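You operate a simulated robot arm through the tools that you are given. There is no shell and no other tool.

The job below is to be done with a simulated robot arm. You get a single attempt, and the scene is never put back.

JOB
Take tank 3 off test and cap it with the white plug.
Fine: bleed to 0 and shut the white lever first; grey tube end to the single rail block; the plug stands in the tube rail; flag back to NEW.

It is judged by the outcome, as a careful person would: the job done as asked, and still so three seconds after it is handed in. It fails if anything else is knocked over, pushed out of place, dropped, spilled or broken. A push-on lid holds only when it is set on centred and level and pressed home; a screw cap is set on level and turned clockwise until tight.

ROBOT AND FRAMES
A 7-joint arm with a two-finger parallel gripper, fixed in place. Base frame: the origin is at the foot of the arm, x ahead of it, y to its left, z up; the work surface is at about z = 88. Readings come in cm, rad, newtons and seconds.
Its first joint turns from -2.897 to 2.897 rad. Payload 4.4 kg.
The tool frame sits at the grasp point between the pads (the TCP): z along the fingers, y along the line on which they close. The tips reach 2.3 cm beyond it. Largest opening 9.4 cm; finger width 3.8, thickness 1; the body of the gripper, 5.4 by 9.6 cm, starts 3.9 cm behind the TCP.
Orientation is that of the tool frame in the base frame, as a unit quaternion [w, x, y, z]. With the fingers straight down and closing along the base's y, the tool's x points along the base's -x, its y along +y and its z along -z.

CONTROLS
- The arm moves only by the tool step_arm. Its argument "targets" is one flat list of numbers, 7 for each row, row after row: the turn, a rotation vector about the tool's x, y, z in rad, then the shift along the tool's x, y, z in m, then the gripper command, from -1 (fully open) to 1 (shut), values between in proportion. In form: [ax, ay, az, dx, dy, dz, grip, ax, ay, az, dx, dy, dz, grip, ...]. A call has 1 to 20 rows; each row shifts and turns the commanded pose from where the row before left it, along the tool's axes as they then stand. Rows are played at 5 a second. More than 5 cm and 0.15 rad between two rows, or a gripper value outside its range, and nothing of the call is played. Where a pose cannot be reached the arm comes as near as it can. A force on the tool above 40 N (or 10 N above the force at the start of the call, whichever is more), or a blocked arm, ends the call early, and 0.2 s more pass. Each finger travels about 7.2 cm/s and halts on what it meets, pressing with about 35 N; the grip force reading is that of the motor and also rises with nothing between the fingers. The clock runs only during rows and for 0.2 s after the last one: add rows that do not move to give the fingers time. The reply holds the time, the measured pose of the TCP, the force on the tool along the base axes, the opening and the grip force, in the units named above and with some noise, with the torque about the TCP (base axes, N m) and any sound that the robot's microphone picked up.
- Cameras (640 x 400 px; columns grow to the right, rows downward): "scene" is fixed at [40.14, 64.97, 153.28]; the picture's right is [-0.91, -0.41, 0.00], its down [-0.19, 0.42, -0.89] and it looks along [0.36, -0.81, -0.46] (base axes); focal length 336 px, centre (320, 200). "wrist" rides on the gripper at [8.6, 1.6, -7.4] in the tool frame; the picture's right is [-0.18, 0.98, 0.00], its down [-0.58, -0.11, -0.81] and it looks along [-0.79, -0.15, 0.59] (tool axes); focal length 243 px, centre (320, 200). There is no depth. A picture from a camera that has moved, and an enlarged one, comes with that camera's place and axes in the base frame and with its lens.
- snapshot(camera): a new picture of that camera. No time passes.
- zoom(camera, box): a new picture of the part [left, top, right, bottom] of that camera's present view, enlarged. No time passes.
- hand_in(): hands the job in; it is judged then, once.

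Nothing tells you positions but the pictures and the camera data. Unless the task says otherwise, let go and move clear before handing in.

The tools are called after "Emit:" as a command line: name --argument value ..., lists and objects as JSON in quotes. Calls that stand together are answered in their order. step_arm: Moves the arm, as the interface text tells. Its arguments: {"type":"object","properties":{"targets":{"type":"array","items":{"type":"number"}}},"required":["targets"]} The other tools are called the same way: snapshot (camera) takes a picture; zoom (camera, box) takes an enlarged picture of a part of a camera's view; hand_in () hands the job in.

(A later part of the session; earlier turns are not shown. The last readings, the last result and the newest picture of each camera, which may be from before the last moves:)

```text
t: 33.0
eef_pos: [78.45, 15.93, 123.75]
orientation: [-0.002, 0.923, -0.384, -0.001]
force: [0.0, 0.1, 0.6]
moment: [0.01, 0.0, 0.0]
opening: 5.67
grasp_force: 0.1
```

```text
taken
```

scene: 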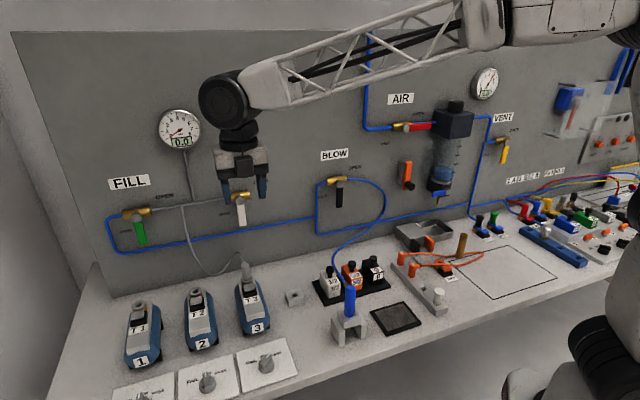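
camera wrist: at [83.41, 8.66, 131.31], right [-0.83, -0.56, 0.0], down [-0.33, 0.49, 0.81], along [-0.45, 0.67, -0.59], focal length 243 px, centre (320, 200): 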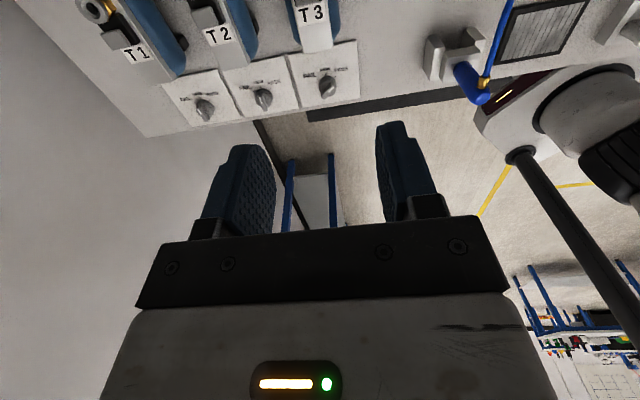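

Pointing straight down now. I'll roll 180° to bring the camera to the outer side, away from the panel.

Emit:
step_arm --targets '[0, 0, 0.15, 0, 0, 0, -0.2, 0, 0, 0.15, 0, 0, 0, -0.2, 0, 0, 0.15, 0, 0, 0, -0.2, 0, 0, 0.15, 0, 0, 0, -0.2, 0, 0, 0.15, 0, 0, 0, -0.2, 0, 0, 0.15, 0, 0, 0, -0.2, 0, 0, 0.15, 0, 0, 0, -0.2, 0, 0, 0.15, 0, 0, 0, -0.2, 0, 0, 0.15, 0, 0, 0, -0.2, 0, 0, 0.15, 0, 0, 0, -0.2, 0, 0, 0.15, 0, 0, 0, -0.2, 0, 0, 0.15, 0, 0, 0, -0.2, 0, 0, 0.15, 0, 0, 0, -0.2, 0, 0, 0.15, 0, 0, 0, -0.2, 0, 0, 0.15, 0, 0, 0, -0.2, 0, 0, 0.15, 0, 0, 0, -0.2, 0, 0, 0.15, 0, 0, 0, -0.2, 0, 0, 0.15, 0, 0, 0, -0.2, 0, 0, 0.15, 0, 0, 0, -0.2, 0, 0, 0.15, 0, 0, 0, -0.2]'

Emit:
step_arm --targets '[0, 0, 0.1416, 0, 0, 0, -0.2, 0, 0, 0, 0.03, 0, 0, -0.2, 0, 0, 0, 0, 0, 0, -0.2]'

Emit:
snapshot --camera "wrist"

Emit:
snapshot --camera "scene"

```text
t: 37.2
eef_pos: [78.41, 15.83, 123.9]
orientation: [0.0, 0.319, 0.948, 0.001]
force: [0.5, 0.4, 0.0]
moment: [-0.01, 0.0, -0.05]
opening: 5.66
grasp_force: 0.0
```

```text
t: 38.0
eef_pos: [76.36, 18.13, 123.93]
orientation: [0.001, 0.383, 0.924, 0.001]
force: [1.1, 0.7, 0.4]
moment: [0.07, 0.02, -0.02]
opening: 5.66
grasp_force: 0.0
```

```text
taken
camera wrist: at [71.47, 25.42, 131.48], right [0.83, 0.56, 0.0], down [0.33, -0.49, 0.81], along [0.45, -0.67, -0.59], focal length 243 px, centre (320, 200)
```

wrist: 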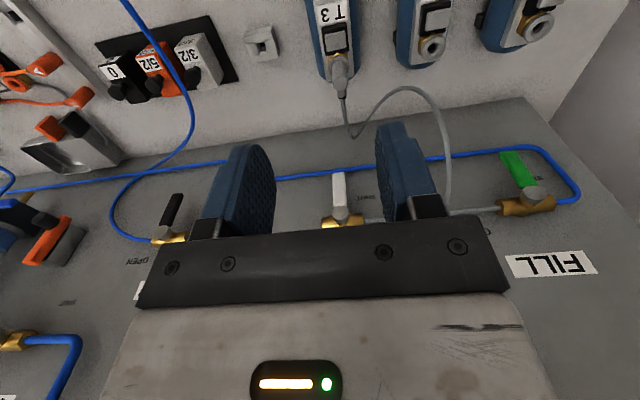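

```text
taken
```

scene: 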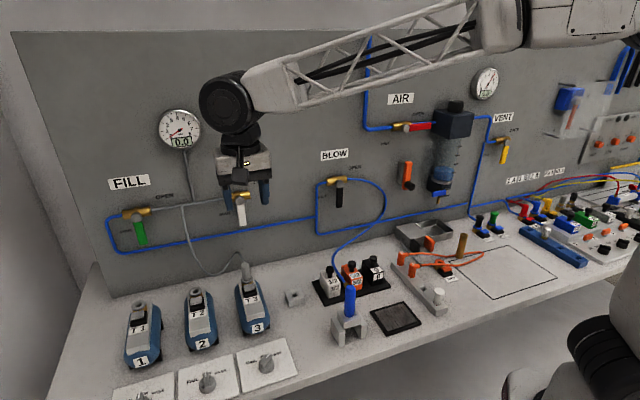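

The camera is on the outer side again. I'll move outward for a clear look at tank 3's fitting and the single rail block.

Emit:
step_arm --targets '[0, 0, 0, 0.04, 0, 0, -0.2, 0, 0, 0, 0.04, 0, 0, -0.2, 0, 0, 0, 0.04, 0, 0.03, -0.2, 0, 0, 0, 0, 0, 0.03, -0.2, 0, 0, 0, 0, 0, 0, -0.2]'

Emit:
snapshot --camera "wrist"

Emit:
snapshot --camera "scene"

```text
t: 39.2
eef_pos: [67.88, 26.63, 117.8]
orientation: [0.0, 0.384, 0.924, 0.0]
force: [-0.3, -0.5, 0.9]
moment: [0.0, 0.01, 0.0]
opening: 5.61
grasp_force: 0.0
```

```text
taken
camera wrist: at [62.97, 34.02, 125.28], right [0.83, 0.56, 0.0], down [0.33, -0.49, 0.81], along [0.45, -0.67, -0.59], focal length 243 px, centre (320, 200)
```

wrist: 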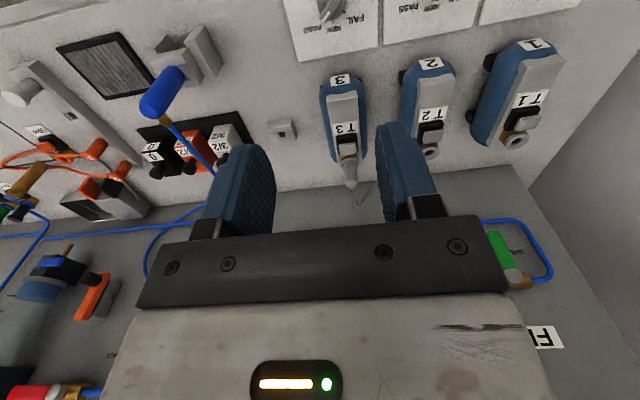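

```text
taken
```

scene: 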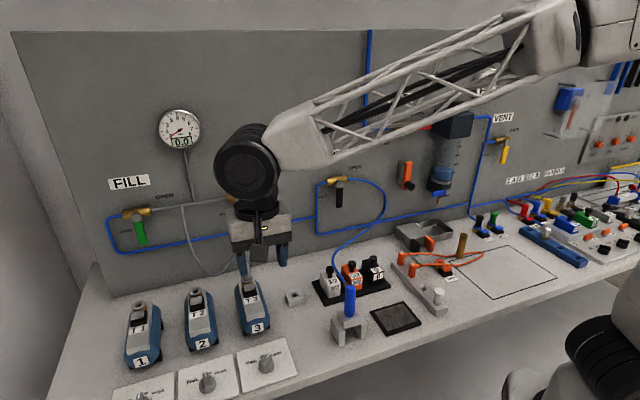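

Emit:
zoom --camera "wrist" --box '[280, 60, 420, 200]'

Emit:
zoom --camera "wrist" --box '[255, 105, 315, 150]'

Emit:
zoom --camera "wrist" --box '[0, 50, 160, 200]'

Emit:
zoom --camera "wrist" --box '[280, 0, 540, 80]'

Emit:
zoom --camera "scene" --box '[220, 250, 290, 340]'

```text
2.86 times, centred on (350, 130) of wrist
camera zoom: at [62.97, 34.02, 125.28], right [0.83, 0.56, 0.0], down [0.33, -0.49, 0.81], along [0.45, -0.67, -0.59], focal length 693 px, centre (234, 400)
```

zoom: 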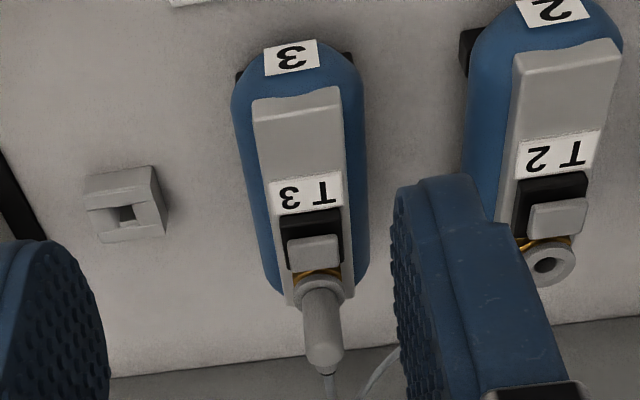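

```text
8.89 times, centred on (285, 128) of wrist
camera zoom: at [62.97, 34.02, 125.28], right [0.83, 0.56, 0.0], down [0.33, -0.49, 0.81], along [0.45, -0.67, -0.59], focal length 2157 px, centre (631, 844)
```

zoom: 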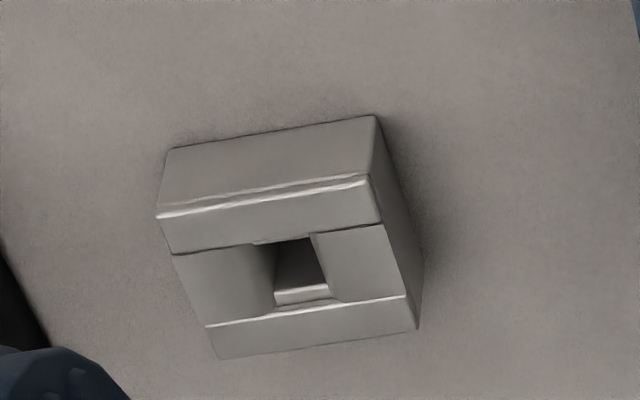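

```text
2.67 times, centred on (80, 125) of wrist
camera zoom: at [62.97, 34.02, 125.28], right [0.83, 0.56, 0.0], down [0.33, -0.49, 0.81], along [0.45, -0.67, -0.59], focal length 647 px, centre (960, 400)
```

zoom: 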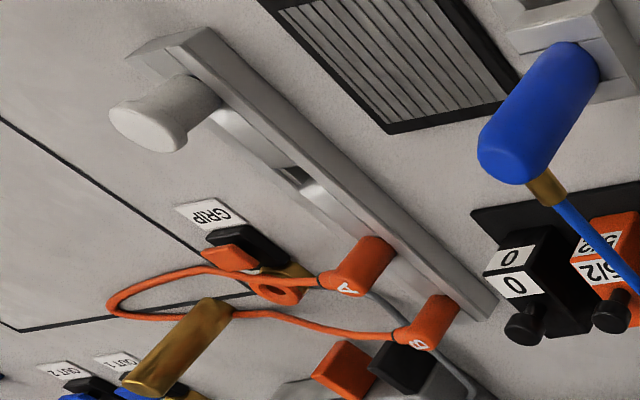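

```text
2.46 times, centred on (410, 40) of wrist
camera zoom: at [62.97, 34.02, 125.28], right [0.83, 0.56, 0.0], down [0.33, -0.49, 0.81], along [0.45, -0.67, -0.59], focal length 597 px, centre (98, 594)
```

zoom: 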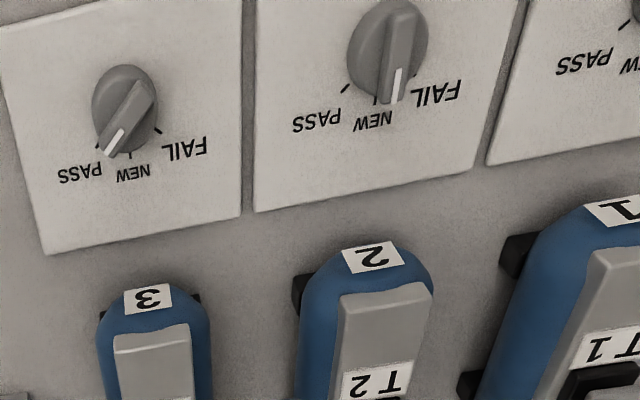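

```text
4.44 times, centred on (255, 295) of scene
camera zoom: at [40.14, 64.97, 153.28], right [-0.91, -0.41, 0.0], down [-0.19, 0.42, -0.89], along [0.36, -0.81, -0.46], focal length 1495 px, centre (609, -222)
```

zoom: 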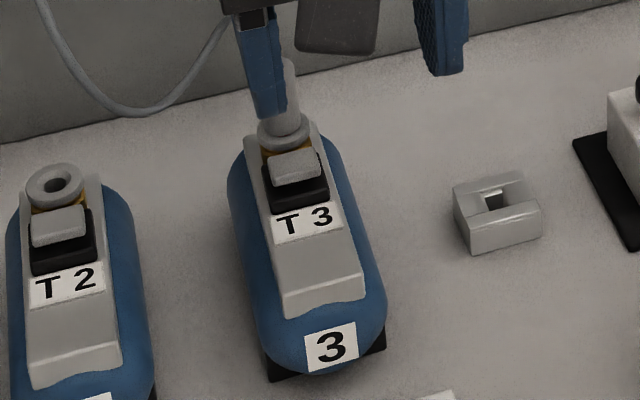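

Flag 3 is pointing at PASS. I put the T3 button near s=68.2, N=−45.1, z≈98.4 and the grey tube end's axis near s=68.2, N=−48.15. I'll close the fingers and hover over the button first.

Emit:
step_arm --targets '[0, 0, 0, -0.038, 0.0034, 0, 1, 0, 0, 0, -0.038, 0.0034, 0, 1, 0, 0, 0, -0.038, 0.0034, 0, 1, 0, 0, 0, -0.038, 0.0034, 0, 1, 0, 0, 0, 0, 0, 0.04, 1, 0, 0, 0, 0, 0, 0.04, 1, 0, 0, 0, 0, 0, 0.03, 1, 0, 0, 0, 0, 0, 0, 1]'

Emit:
snapshot --camera "wrist"

Emit:
zoom --camera "scene" --box '[200, 230, 310, 340]'

```text
t: 41.0
eef_pos: [79.65, 16.83, 106.89]
orientation: [0.0, 0.383, 0.924, 0.0]
force: [0.4, 0.2, 0.0]
moment: [-0.01, -0.02, 0.02]
opening: 0.0
grasp_force: 34.8
```

```text
taken
camera wrist: at [74.69, 24.13, 114.41], right [0.83, 0.56, 0.0], down [0.33, -0.49, 0.81], along [0.45, -0.67, -0.59], focal length 243 px, centre (320, 200)
```

wrist: 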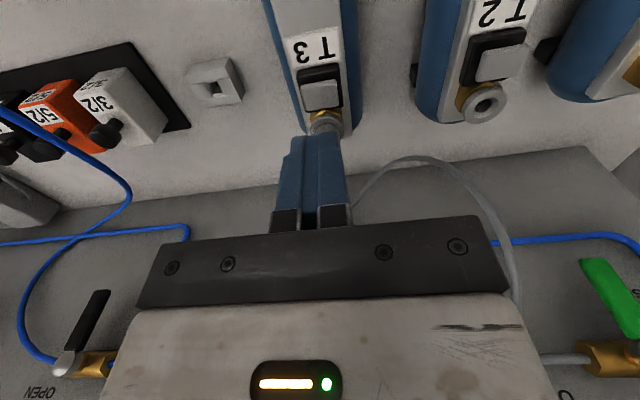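

```text
3.64 times, centred on (255, 285) of scene
camera zoom: at [40.14, 64.97, 153.28], right [-0.91, -0.41, 0.0], down [-0.19, 0.42, -0.89], along [0.36, -0.81, -0.46], focal length 1223 px, centre (556, -109)
```

zoom: 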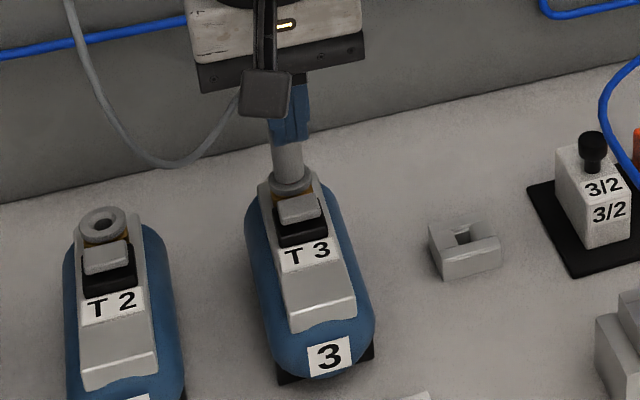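

The closed fingers are centred above the T3 button. I'll descend to just above it and check before pressing.

Emit:
step_arm --targets '[0, 0, 0, 0, 0, 0.025, 1, 0, 0, 0, 0, 0, 0.025, 1, 0, 0, 0, 0, 0, 0, 1]'

Emit:
snapshot --camera "wrist"

Emit:
zoom --camera "scene" --box '[215, 240, 295, 320]'

```text
t: 41.8
eef_pos: [79.65, 16.47, 101.7]
orientation: [0.0, 0.383, 0.924, 0.0]
force: [0.2, 0.7, -0.1]
moment: [-0.02, 0.0, 0.0]
opening: 0.0
grasp_force: 34.9
```

```text
taken
camera wrist: at [74.67, 23.91, 109.27], right [0.83, 0.56, 0.0], down [0.33, -0.49, 0.81], along [0.45, -0.67, -0.59], focal length 243 px, centre (320, 200)
```

wrist: 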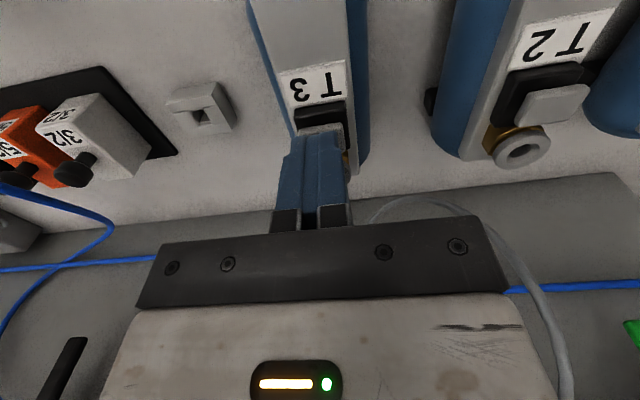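

```text
5.00 times, centred on (255, 280) of scene
camera zoom: at [40.14, 64.97, 153.28], right [-0.91, -0.41, 0.0], down [-0.19, 0.42, -0.89], along [0.36, -0.81, -0.46], focal length 1682 px, centre (645, -200)
```

zoom: 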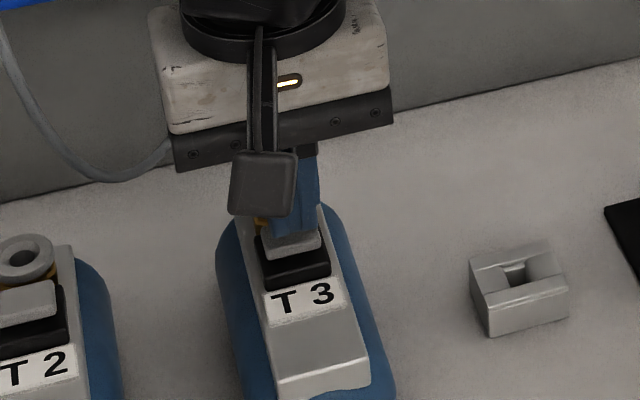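

The fingertips are about a centimetre above the button and lined up, so I'll press down in small steps.

Emit:
step_arm --targets '[0, 0, 0, 0, 0, 0.004, 1, 0, 0, 0, 0, 0, 0.004, 1, 0, 0, 0, 0, 0, 0.003, 1, 0, 0, 0, 0, 0, 0.003, 1, 0, 0, 0, 0, 0, 0, 1]'

Emit:
snapshot --camera "wrist"

Emit:
zoom --camera "scene" --box '[215, 240, 295, 320]'

```text
t: 43.0
eef_pos: [79.44, 16.52, 100.39]
orientation: [0.0, 0.384, 0.923, 0.0]
force: [-0.7, -0.5, 0.1]
moment: [-0.01, 0.02, 0.01]
opening: 0.0
grasp_force: 35.6
```

```text
taken
camera wrist: at [74.6, 23.92, 107.88], right [0.83, 0.56, 0.0], down [0.33, -0.49, 0.81], along [0.45, -0.67, -0.59], focal length 243 px, centre (320, 200)
```

wrist: 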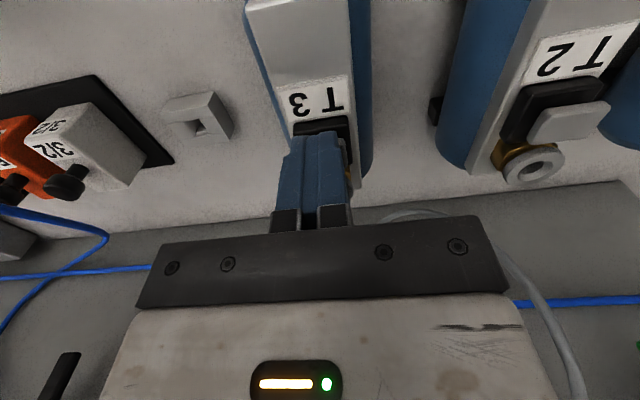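

```text
5.00 times, centred on (255, 280) of scene
camera zoom: at [40.14, 64.97, 153.28], right [-0.91, -0.41, 0.0], down [-0.19, 0.42, -0.89], along [0.36, -0.81, -0.46], focal length 1682 px, centre (645, -200)
```

zoom: 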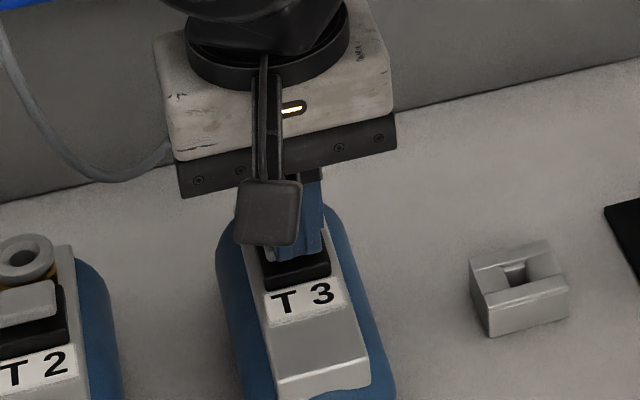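

There's no contact force yet, so I'll keep lowering in small steps.

Emit:
step_arm --targets '[0, 0, 0, 0, 0, 0.002, 1, 0, 0, 0, 0, 0, 0.002, 1, 0, 0, 0, 0, 0, 0, 1]'

Emit:
zoom --camera "wrist" --box '[250, 70, 400, 220]'

Emit:
zoom --camera "scene" --box '[225, 250, 285, 310]'

```text
t: 43.8
eef_pos: [79.54, 16.6, 99.92]
orientation: [0.0, 0.383, 0.924, 0.001]
force: [1.4, 1.0, 2.8]
moment: [-0.01, -0.03, 0.0]
opening: 0.0
grasp_force: 34.6
heard: click
```

```text
2.67 times, centred on (325, 145) of wrist
camera zoom: at [74.62, 23.9, 107.55], right [0.83, 0.56, 0.0], down [0.33, -0.49, 0.81], along [0.45, -0.67, -0.59], focal length 647 px, centre (307, 347)
```

zoom: 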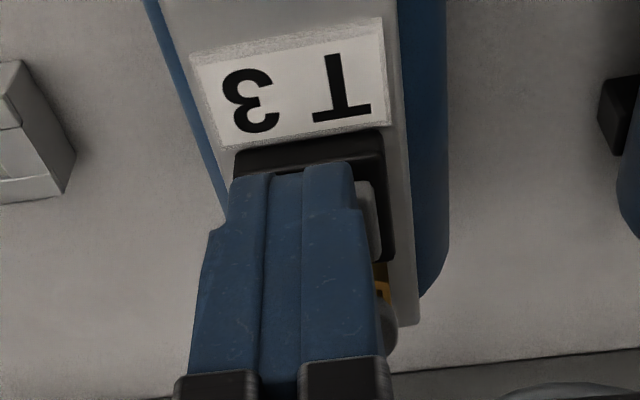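

```text
6.67 times, centred on (255, 280) of scene
camera zoom: at [40.14, 64.97, 153.28], right [-0.91, -0.41, 0.0], down [-0.19, 0.42, -0.89], along [0.36, -0.81, -0.46], focal length 2242 px, centre (753, -333)
```

zoom: 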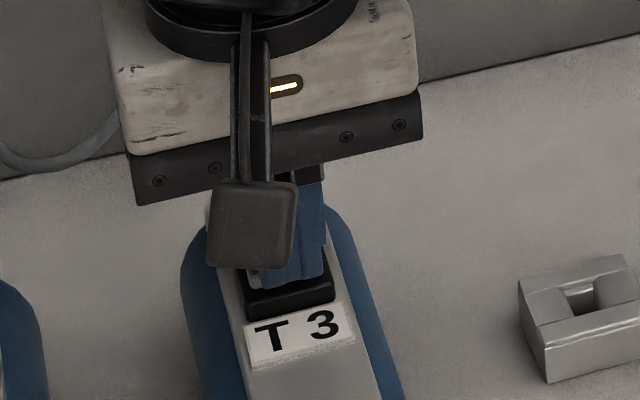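

I heard a click, so the latch has released. I'll lift away and see whether the tube end has popped up.

Emit:
step_arm --targets '[0, 0, 0, 0, 0, -0.02, 1, 0, 0, 0, 0, 0, -0.03, 1, 0, 0, 0, 0, 0, -0.04, 1, 0, 0, 0, 0.03, 0, 0, 0, 0, 0, 0, 0, 0, 0, 0]'

Emit:
snapshot --camera "wrist"

Emit:
zoom --camera "scene" --box '[200, 230, 310, 340]'

Emit:
zoom --camera "wrist" --box '[250, 70, 400, 220]'

```text
t: 45.0
eef_pos: [77.53, 18.5, 109.15]
orientation: [0.0, 0.383, 0.924, 0.001]
force: [0.7, 0.0, 0.5]
moment: [-0.01, 0.03, 0.0]
opening: 4.67
grasp_force: 0.1
```

```text
taken
camera wrist: at [72.63, 25.85, 116.74], right [0.83, 0.56, 0.0], down [0.33, -0.49, 0.81], along [0.45, -0.67, -0.59], focal length 243 px, centre (320, 200)
```

wrist: 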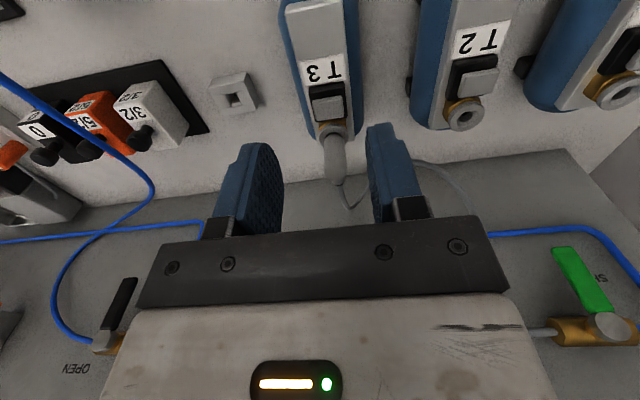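

```text
3.64 times, centred on (255, 285) of scene
camera zoom: at [40.14, 64.97, 153.28], right [-0.91, -0.41, 0.0], down [-0.19, 0.42, -0.89], along [0.36, -0.81, -0.46], focal length 1223 px, centre (556, -109)
```

zoom: 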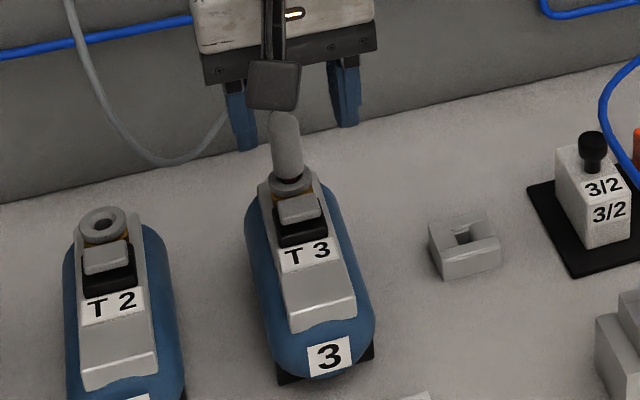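

```text
2.67 times, centred on (325, 145) of wrist
camera zoom: at [72.63, 25.85, 116.74], right [0.83, 0.56, 0.0], down [0.33, -0.49, 0.81], along [0.45, -0.67, -0.59], focal length 647 px, centre (307, 347)
```

zoom: 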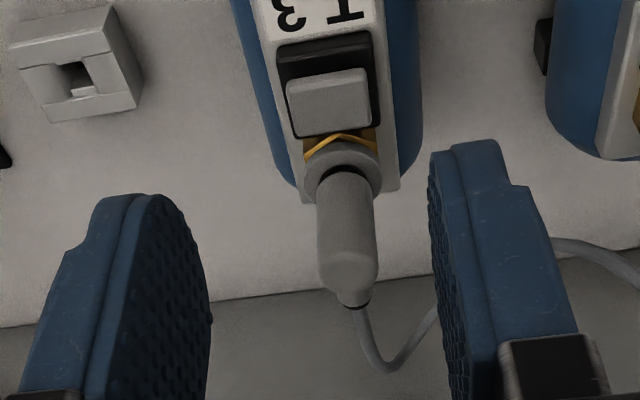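

The tube end has popped up slightly, with a gap showing above the collar. Its axis is at about s=68.2, N=−48.1, so I'll move the open fingers over it and down around it.

Emit:
step_arm --targets '[0, 0, 0, -0.032, 0.0015, 0, 0, 0, 0, 0, -0.032, 0.0015, 0, 0, 0, 0, 0, 0, 0, 0.03, 0, 0, 0, 0, 0, 0, 0.025, 0, 0, 0, 0, 0, 0, 0.018, 0, 0, 0, 0, 0, 0, 0, 0]'

Emit:
snapshot --camera "wrist"

Emit:
zoom --camera "scene" --box '[200, 230, 310, 340]'

```text
t: 46.4
eef_pos: [82.33, 14.36, 101.63]
orientation: [0.001, 0.383, 0.924, 0.001]
force: [0.6, 0.5, -0.6]
moment: [-0.01, 0.03, 0.02]
opening: 4.7
grasp_force: 0.1
```

```text
taken
camera wrist: at [77.42, 21.7, 109.26], right [0.83, 0.56, 0.0], down [0.33, -0.49, 0.81], along [0.45, -0.67, -0.59], focal length 243 px, centre (320, 200)
```

wrist: 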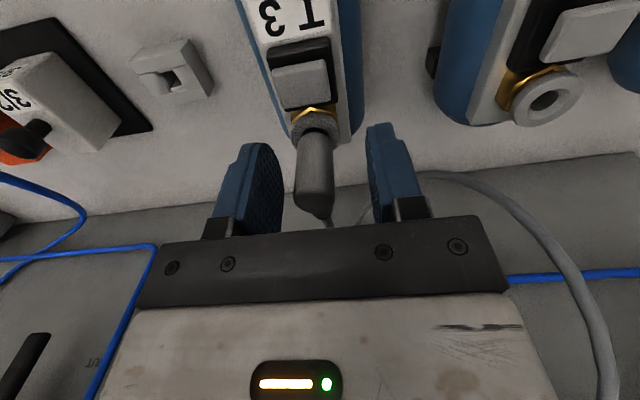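

```text
3.64 times, centred on (255, 285) of scene
camera zoom: at [40.14, 64.97, 153.28], right [-0.91, -0.41, 0.0], down [-0.19, 0.42, -0.89], along [0.36, -0.81, -0.46], focal length 1223 px, centre (556, -109)
```

zoom: 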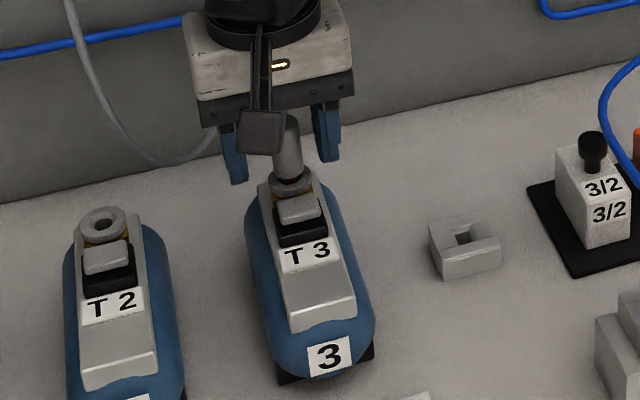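

The tube end is between the fingers and almost centred. I'll adjust slightly and close on it.

Emit:
step_arm --targets '[0, 0, 0, 0, -0.0015, 0.003, 0, 0, 0, 0, 0, 0, 0, 1, 0, 0, 0, 0, 0, 0, 1, 0, 0, 0, 0, 0, 0, 1, 0, 0, 0, 0, 0, 0, 1, 0, 0, 0, 0, 0, 0, 1]'

Emit:
snapshot --camera "wrist"

Emit:
zoom --camera "scene" --box '[200, 230, 310, 340]'

```text
t: 47.8
eef_pos: [82.2, 14.22, 101.37]
orientation: [0.0, 0.384, 0.924, 0.001]
force: [-2.8, -3.4, -1.9]
moment: [-0.17, 0.18, -0.03]
opening: 1.84
grasp_force: 34.6
```

```text
taken
camera wrist: at [77.24, 21.57, 108.98], right [0.83, 0.56, 0.0], down [0.33, -0.49, 0.81], along [0.45, -0.67, -0.59], focal length 243 px, centre (320, 200)
```

wrist: 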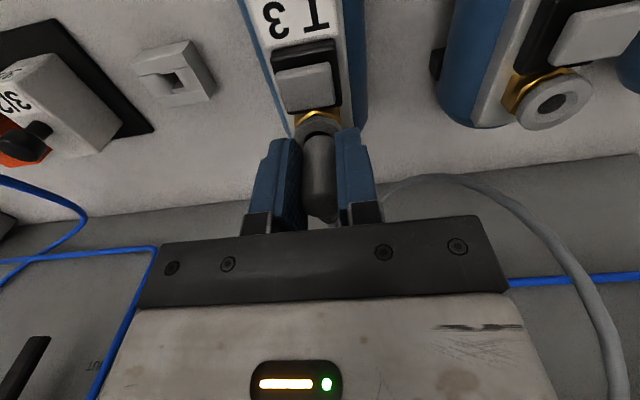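

```text
3.64 times, centred on (255, 285) of scene
camera zoom: at [40.14, 64.97, 153.28], right [-0.91, -0.41, 0.0], down [-0.19, 0.42, -0.89], along [0.36, -0.81, -0.46], focal length 1223 px, centre (556, -109)
```

zoom: 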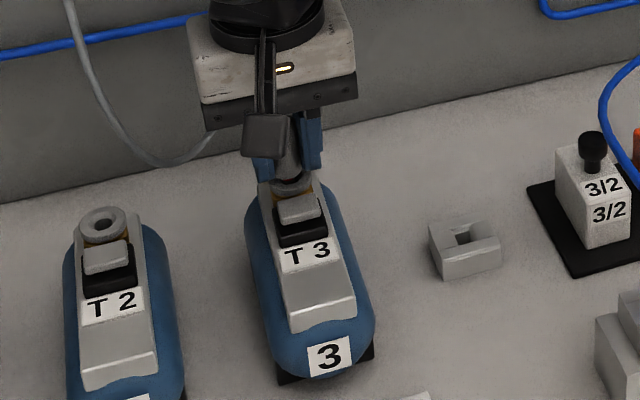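

I have the tube end gripped at 1.84 cm opening. I'll take out the small side load and pull straight up slowly.

Emit:
step_arm --targets '[0, 0, 0, 0, -0.001, -0.002, 1, 0, 0, 0, 0, 0, -0.004, 1, 0, 0, 0, 0, 0, -0.005, 1, 0, 0, 0, 0, 0, -0.005, 1, 0, 0, 0, 0, 0, 0, 1]'

Emit:
zoom --camera "scene" --box '[200, 230, 310, 340]'

Emit:
zoom --camera "wrist" --box '[240, 60, 400, 220]'

```text
t: 49.0
eef_pos: [81.96, 14.15, 103.05]
orientation: [0.0, 0.384, 0.924, 0.001]
force: [-0.6, 0.9, -0.4]
moment: [-0.02, 0.01, -0.01]
opening: 1.85
grasp_force: 35.0
```

```text
3.64 times, centred on (255, 285) of scene
camera zoom: at [40.14, 64.97, 153.28], right [-0.91, -0.41, 0.0], down [-0.19, 0.42, -0.89], along [0.36, -0.81, -0.46], focal length 1223 px, centre (556, -109)
```

zoom: 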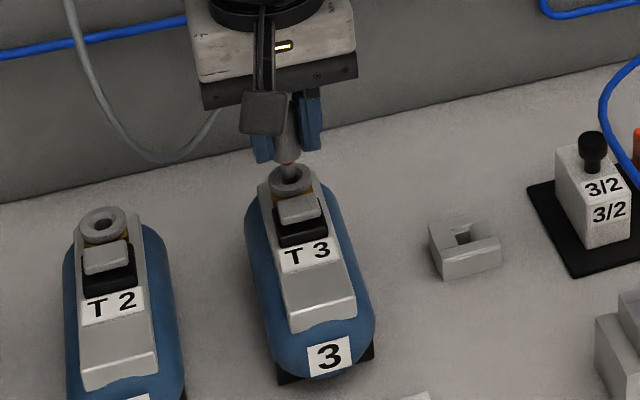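

```text
2.50 times, centred on (320, 140) of wrist
camera zoom: at [77.11, 21.56, 110.6], right [0.83, 0.56, 0.0], down [0.33, -0.49, 0.81], along [0.45, -0.67, -0.59], focal length 606 px, centre (320, 350)
```

zoom: 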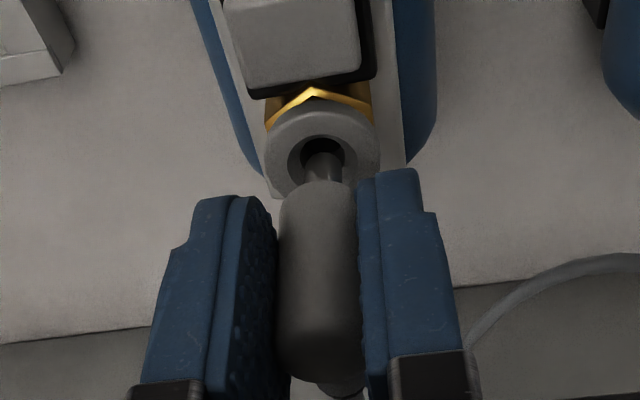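

The tube end is sliding out of the socket cleanly. I'll lift it well clear and traverse toward the single rail block, roughly at s=57.2, N=−46.

Emit:
step_arm --targets '[0, 0, 0, 0, 0, -0.01, 1, 0, 0, 0, 0, 0, -0.02, 1, 0, 0, 0, 0, 0, -0.02, 1, 0, 0, 0, 0, 0, -0.02, 1, 0, 0, 0, 0.01, -0.025, 0, 1, 0, 0, 0, 0.01, -0.025, 0, 1, 0, 0, 0, 0.01, -0.025, 0, 1, 0, 0, 0, 0, -0.025, 0, 1, 0, 0, 0, 0, 0, 0, 1]'

Emit:
snapshot --camera "wrist"

Emit:
snapshot --camera "scene"

```text
t: 51.0
eef_pos: [72.72, 9.26, 109.8]
orientation: [0.0, 0.383, 0.924, 0.0]
force: [0.4, 0.1, -0.4]
moment: [0.03, -0.02, -0.01]
opening: 1.84
grasp_force: 35.0
```

```text
taken
camera wrist: at [67.74, 16.5, 117.39], right [0.83, 0.56, 0.0], down [0.33, -0.49, 0.81], along [0.45, -0.67, -0.59], focal length 243 px, centre (320, 200)
```

wrist: 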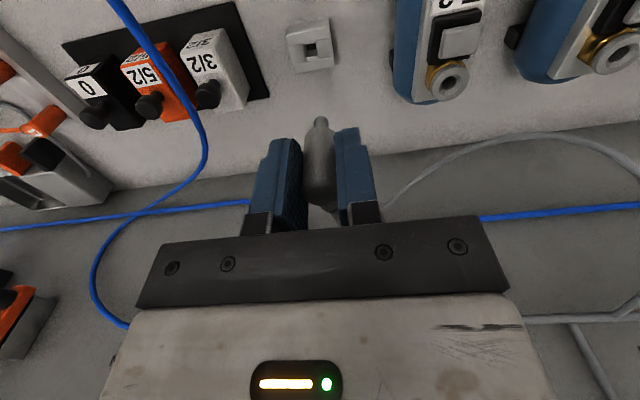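

```text
taken
```

scene: 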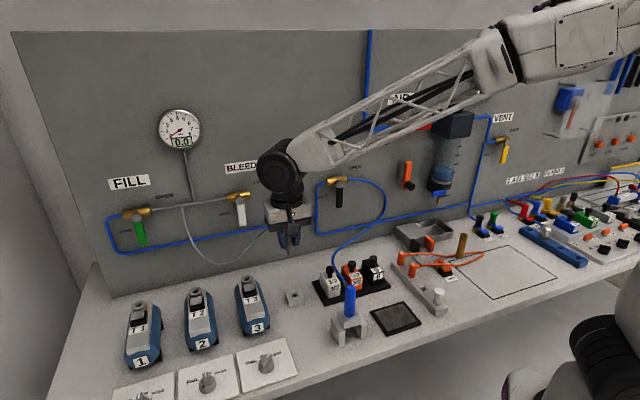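

I'm holding the tube end clear and the rail block is in view. I'll zoom in to fix the hole's position and the spigot's.

Emit:
zoom --camera "wrist" --box '[270, 10, 360, 90]'

Emit:
zoom --camera "wrist" --box '[270, 100, 390, 230]'

Emit:
zoom --camera "scene" --box '[260, 220, 330, 310]'

```text
5.00 times, centred on (315, 50) of wrist
camera zoom: at [67.74, 16.5, 117.39], right [0.83, 0.56, 0.0], down [0.33, -0.49, 0.81], along [0.45, -0.67, -0.59], focal length 1213 px, centre (345, 950)
```

zoom: 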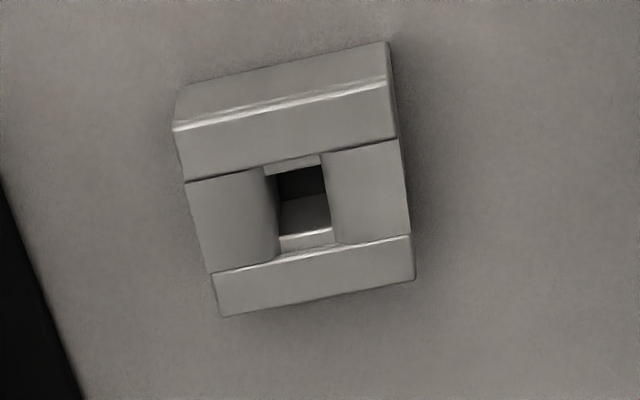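

```text
3.08 times, centred on (330, 165) of wrist
camera zoom: at [67.74, 16.5, 117.39], right [0.83, 0.56, 0.0], down [0.33, -0.49, 0.81], along [0.45, -0.67, -0.59], focal length 746 px, centre (289, 308)
```

zoom: 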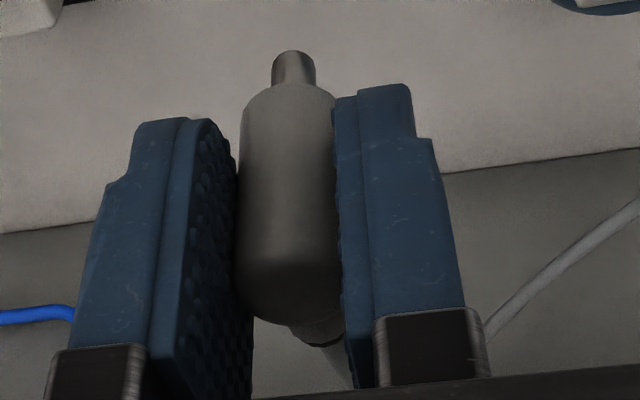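

```text
4.44 times, centred on (295, 265) of scene
camera zoom: at [40.14, 64.97, 153.28], right [-0.91, -0.41, 0.0], down [-0.19, 0.42, -0.89], along [0.36, -0.81, -0.46], focal length 1495 px, centre (431, -89)
```

zoom: 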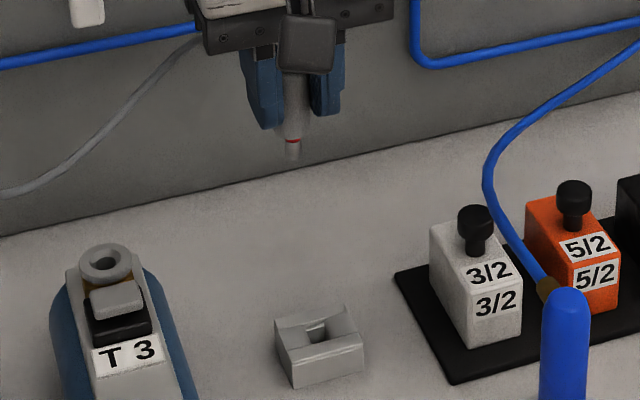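

From both views the hole is near s=56.9, N=−46.5 with the block top at z≈91.5, and the spigot tip is 4.9 cm below the TCP. I'll move over the hole and lower most of the way, then compare.

Emit:
step_arm --targets '[0, 0, 0, -0.017, -0.0133, 0, 1, 0, 0, 0, 0, 0, 0.03, 1, 0, 0, 0, 0, 0, 0.03, 1, 0, 0, 0, 0, 0, 0.025, 1, 0, 0, 0, 0, 0, 0.015, 1, 0, 0, 0, 0, 0, 0, 1]'

Emit:
snapshot --camera "wrist"

Emit:
zoom --camera "wrist" --box '[270, 60, 390, 210]'

Emit:
zoom --camera "scene" --box '[265, 260, 325, 310]'

```text
t: 52.4
eef_pos: [73.04, 7.05, 100.09]
orientation: [-0.001, 0.383, 0.924, 0.0]
force: [0.6, 0.4, 0.1]
moment: [-0.01, -0.04, -0.01]
opening: 1.87
grasp_force: 35.6
```

```text
taken
camera wrist: at [68.1, 14.5, 107.65], right [0.83, 0.56, 0.0], down [0.33, -0.49, 0.81], along [0.45, -0.67, -0.59], focal length 243 px, centre (320, 200)
```

wrist: 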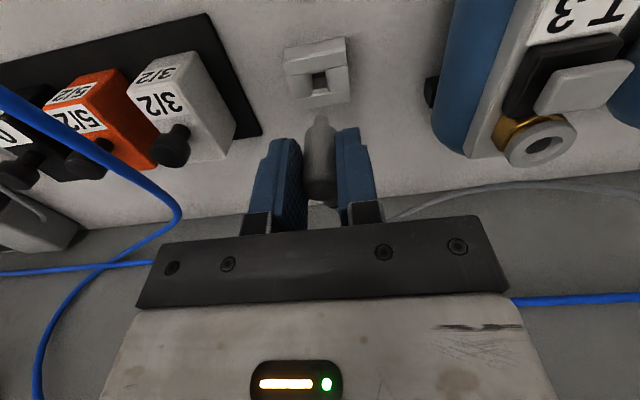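

```text
2.67 times, centred on (330, 135) of wrist
camera zoom: at [68.1, 14.5, 107.65], right [0.83, 0.56, 0.0], down [0.33, -0.49, 0.81], along [0.45, -0.67, -0.59], focal length 647 px, centre (293, 373)
```

zoom: 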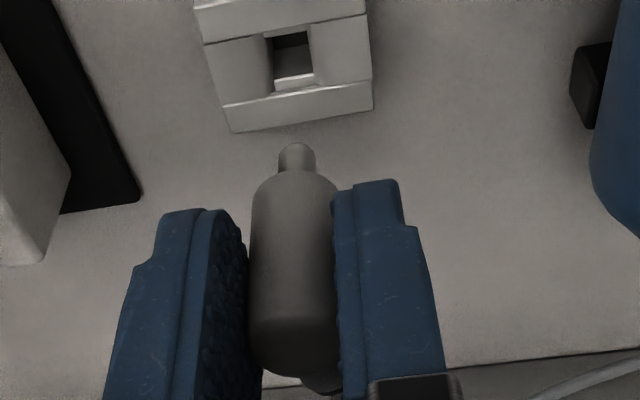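

```text
8.00 times, centred on (295, 285) of scene
camera zoom: at [40.14, 64.97, 153.28], right [-0.91, -0.41, 0.0], down [-0.19, 0.42, -0.89], along [0.36, -0.81, -0.46], focal length 2691 px, centre (520, -480)
```

zoom: 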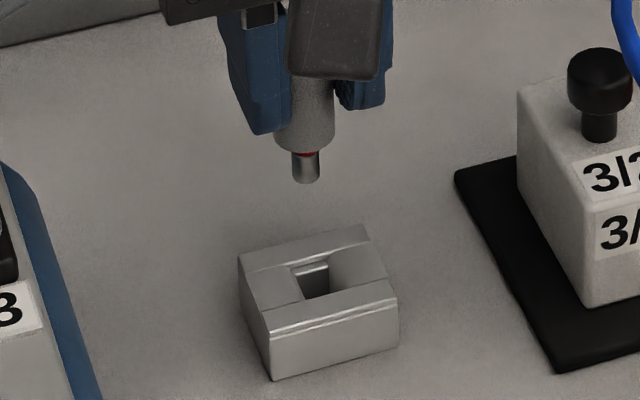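

The spigot is lined up in s and about 3 mm too deep in N. I'll correct that and lower until the tip is just above the block.

Emit:
step_arm --targets '[0, 0, 0, 0.003, 0, 0.01, 1, 0, 0, 0, 0, 0, 0.014, 1, 0, 0, 0, 0, 0, 0, 1]'

Emit:
zoom --camera "wrist" --box '[270, 60, 390, 210]'

Emit:
zoom --camera "scene" --box '[265, 260, 325, 310]'

```text
t: 53.2
eef_pos: [72.7, 7.51, 97.64]
orientation: [0.0, 0.384, 0.923, 0.001]
force: [0.8, -0.2, 0.2]
moment: [0.0, 0.01, 0.02]
opening: 1.85
grasp_force: 34.7
```

```text
2.67 times, centred on (330, 135) of wrist
camera zoom: at [67.78, 14.83, 105.22], right [0.83, 0.56, 0.0], down [0.33, -0.49, 0.81], along [0.45, -0.67, -0.59], focal length 647 px, centre (293, 373)
```

zoom: 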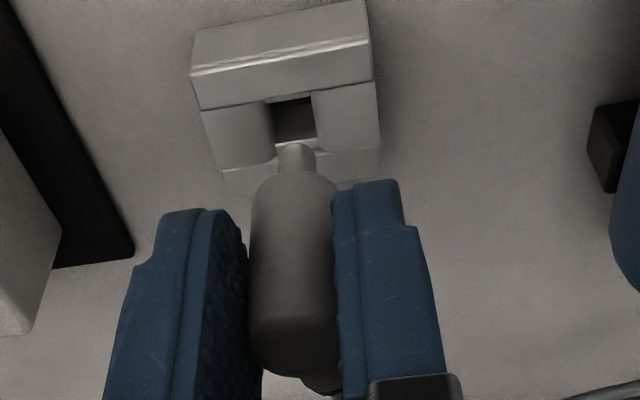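

```text
8.00 times, centred on (295, 285) of scene
camera zoom: at [40.14, 64.97, 153.28], right [-0.91, -0.41, 0.0], down [-0.19, 0.42, -0.89], along [0.36, -0.81, -0.46], focal length 2691 px, centre (520, -480)
```

zoom: 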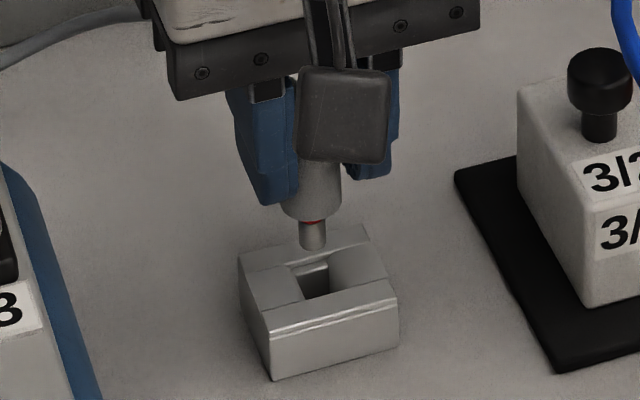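

Both views agree the spigot is over the hole. I'll lower it in gently.

Emit:
step_arm --targets '[0, 0, 0, 0, 0, 0.005, 1, 0, 0, 0, 0, 0, 0.005, 1, 0, 0, 0, 0, 0, 0.005, 1, 0, 0, 0, 0, 0, 0.004, 1, 0, 0, 0, 0, 0, 0, 1]'

Emit:
zoom --camera "wrist" --box '[270, 60, 390, 210]'

Emit:
zoom --camera "scene" --box '[265, 260, 325, 310]'

```text
t: 54.4
eef_pos: [72.89, 7.48, 95.64]
orientation: [0.0, 0.384, 0.923, 0.0]
force: [-0.3, 0.1, 0.1]
moment: [-0.03, 0.03, -0.01]
opening: 1.83
grasp_force: 34.9
```

```text
2.67 times, centred on (330, 135) of wrist
camera zoom: at [67.9, 14.72, 103.26], right [0.83, 0.56, 0.0], down [0.33, -0.49, 0.81], along [0.45, -0.67, -0.59], focal length 647 px, centre (293, 373)
```

zoom: 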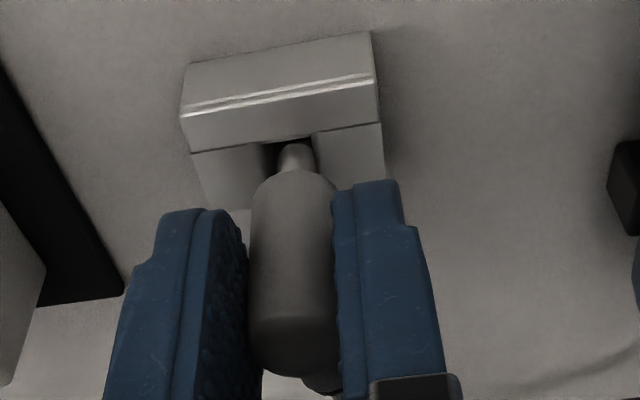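

```text
8.00 times, centred on (295, 285) of scene
camera zoom: at [40.14, 64.97, 153.28], right [-0.91, -0.41, 0.0], down [-0.19, 0.42, -0.89], along [0.36, -0.81, -0.46], focal length 2691 px, centre (520, -480)
```

zoom: 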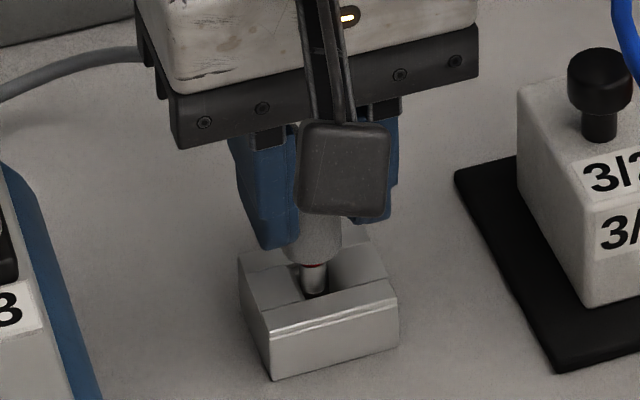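

The spigot is entering the hole with no contact force, so I'll continue down until it seats.

Emit:
step_arm --targets '[0, 0, 0, 0, 0, 0.004, 1, 0, 0, 0, 0, 0, 0.003, 1, 0, 0, 0, 0, 0, 0.003, 1, 0, 0, 0, 0, 0, 0, 1]'

Emit:
zoom --camera "wrist" --box '[270, 60, 390, 210]'

Emit:
zoom --camera "scene" --box '[265, 260, 325, 310]'

```text
t: 55.4
eef_pos: [72.84, 7.32, 94.73]
orientation: [0.001, 0.383, 0.924, 0.002]
force: [10.0, -13.6, 2.2]
moment: [-0.67, -0.47, -0.01]
opening: 1.84
grasp_force: 35.1
```

```text
2.67 times, centred on (330, 135) of wrist
camera zoom: at [67.92, 14.65, 102.25], right [0.83, 0.56, 0.0], down [0.33, -0.49, 0.81], along [0.45, -0.67, -0.59], focal length 647 px, centre (293, 373)
```

zoom: 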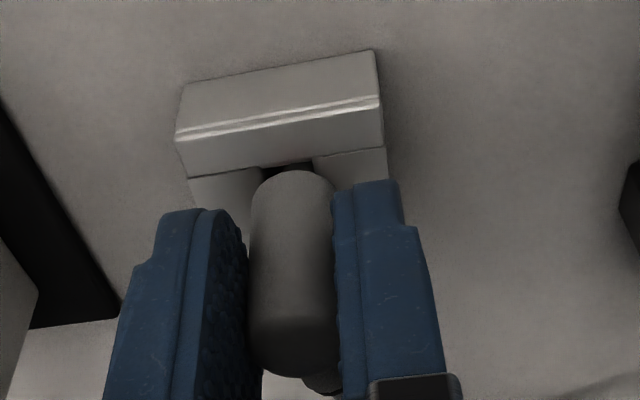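

```text
8.00 times, centred on (295, 285) of scene
camera zoom: at [40.14, 64.97, 153.28], right [-0.91, -0.41, 0.0], down [-0.19, 0.42, -0.89], along [0.36, -0.81, -0.46], focal length 2691 px, centre (520, -480)
```

zoom: 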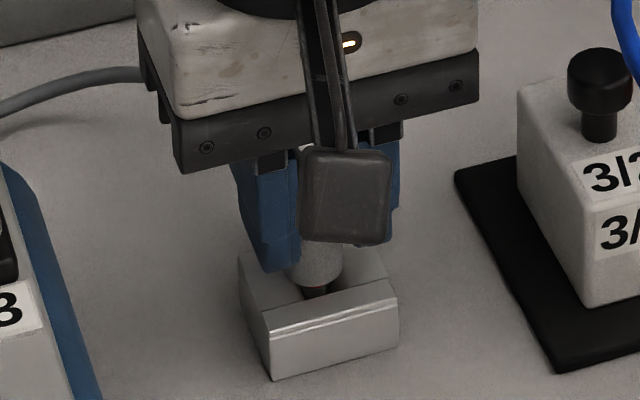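

A 17 N side load toward the panel means the spigot is rubbing the hole's outer wall. I'll shift about 2 mm toward the panel and continue.

Emit:
step_arm --targets '[0, 0, 0, -0.002, 0, 0, 1, 0, 0, 0, 0, 0, 0, 1]'

```text
t: 56.0
eef_pos: [72.79, 7.17, 94.6]
orientation: [0.0, 0.383, 0.924, 0.001]
force: [1.0, 0.0, 0.1]
moment: [0.02, -0.03, 0.0]
opening: 1.87
grasp_force: 34.6
```

The side load is gone. I'll lower further in small steps.

Emit:
step_arm --targets '[0, 0, 0, 0, 0, 0.003, 1, 0, 0, 0, 0, 0, 0.003, 1, 0, 0, 0, 0, 0, 0, 1]'

Emit:
zoom --camera "wrist" --box '[270, 60, 390, 210]'

Emit:
zoom --camera "scene" --box '[265, 260, 325, 310]'

```text
t: 56.8
eef_pos: [72.95, 7.22, 94.09]
orientation: [0.0, 0.384, 0.923, 0.0]
force: [0.7, -0.5, -0.1]
moment: [-0.03, -0.01, 0.0]
opening: 1.85
grasp_force: 35.0
```

```text
2.67 times, centred on (330, 135) of wrist
camera zoom: at [67.94, 14.59, 101.66], right [0.83, 0.56, 0.0], down [0.33, -0.49, 0.81], along [0.45, -0.67, -0.59], focal length 647 px, centre (293, 373)
```

zoom: 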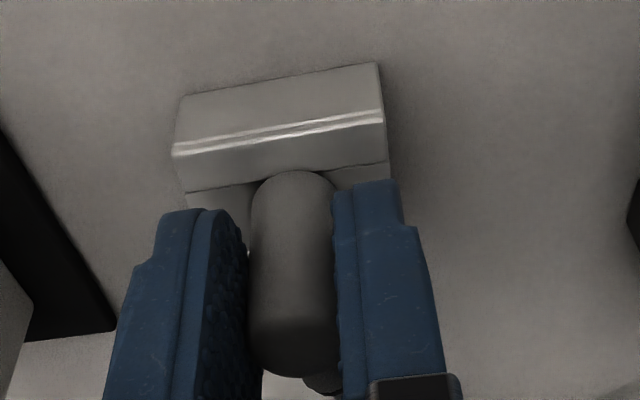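

```text
8.00 times, centred on (295, 285) of scene
camera zoom: at [40.14, 64.97, 153.28], right [-0.91, -0.41, 0.0], down [-0.19, 0.42, -0.89], along [0.36, -0.81, -0.46], focal length 2691 px, centre (520, -480)
```

zoom: 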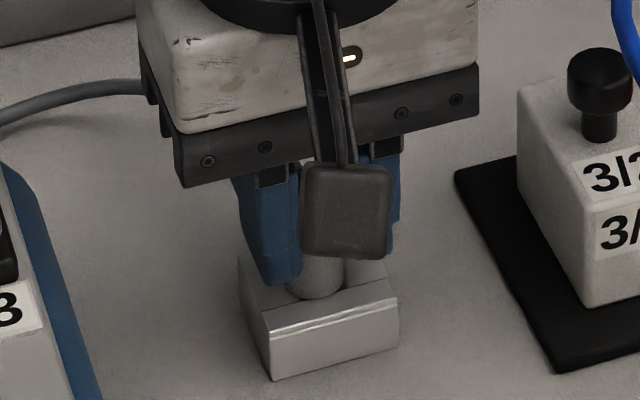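

It's nearly down, so I'll keep easing until I feel the seat.

Emit:
step_arm --targets '[0, 0, 0, 0, 0, 0.002, 1, 0, 0, 0, 0, 0, 0.002, 1, 0, 0, 0, 0, 0, 0.001, 1, 0, 0, 0, 0, 0, 0, 1]'

Emit:
zoom --camera "scene" --box '[265, 260, 325, 310]'

```text
t: 57.8
eef_pos: [73.03, 7.29, 93.78]
orientation: [0.0, 0.383, 0.924, 0.001]
force: [3.5, -10.4, 24.0]
moment: [-0.32, -0.19, -0.07]
opening: 1.87
grasp_force: 35.1
```

```text
8.00 times, centred on (295, 285) of scene
camera zoom: at [40.14, 64.97, 153.28], right [-0.91, -0.41, 0.0], down [-0.19, 0.42, -0.89], along [0.36, -0.81, -0.46], focal length 2691 px, centre (520, -480)
```

zoom: 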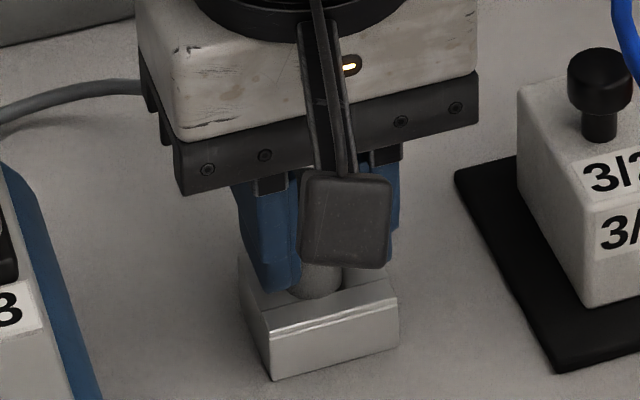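

It's seated, with 24 N upward. I'll relax the load, open the fingers and see whether the tube end stands on its own.

Emit:
step_arm --targets '[0, 0, 0, -0.001, -0.0005, -0.0015, 1, 0, 0, 0, 0, 0, 0, 0.4, 0, 0, 0, 0, 0, 0, 0.2, 0, 0, 0, 0, 0, 0, 0.1, 0, 0, 0, 0, 0, 0, 0.1]'

Emit:
snapshot --camera "wrist"

Emit:
zoom --camera "scene" --box '[265, 260, 325, 310]'

```text
t: 59.0
eef_pos: [72.87, 7.21, 93.71]
orientation: [-0.001, 0.384, 0.923, 0.0]
force: [0.5, 0.1, -0.8]
moment: [0.05, -0.04, 0.02]
opening: 4.23
grasp_force: 0.0
```

```text
taken
camera wrist: at [67.96, 14.54, 101.4], right [0.83, 0.56, 0.0], down [0.33, -0.49, 0.81], along [0.45, -0.67, -0.59], focal length 243 px, centre (320, 200)
```

wrist: 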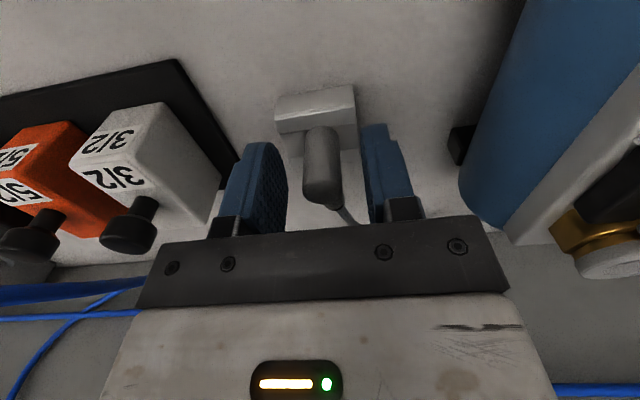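

```text
8.00 times, centred on (295, 285) of scene
camera zoom: at [40.14, 64.97, 153.28], right [-0.91, -0.41, 0.0], down [-0.19, 0.42, -0.89], along [0.36, -0.81, -0.46], focal length 2691 px, centre (520, -480)
```

zoom: 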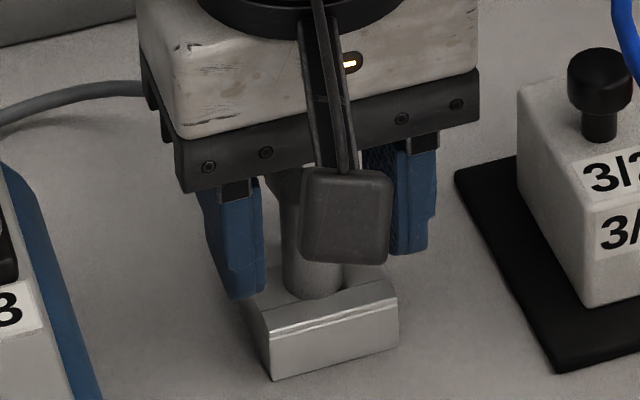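

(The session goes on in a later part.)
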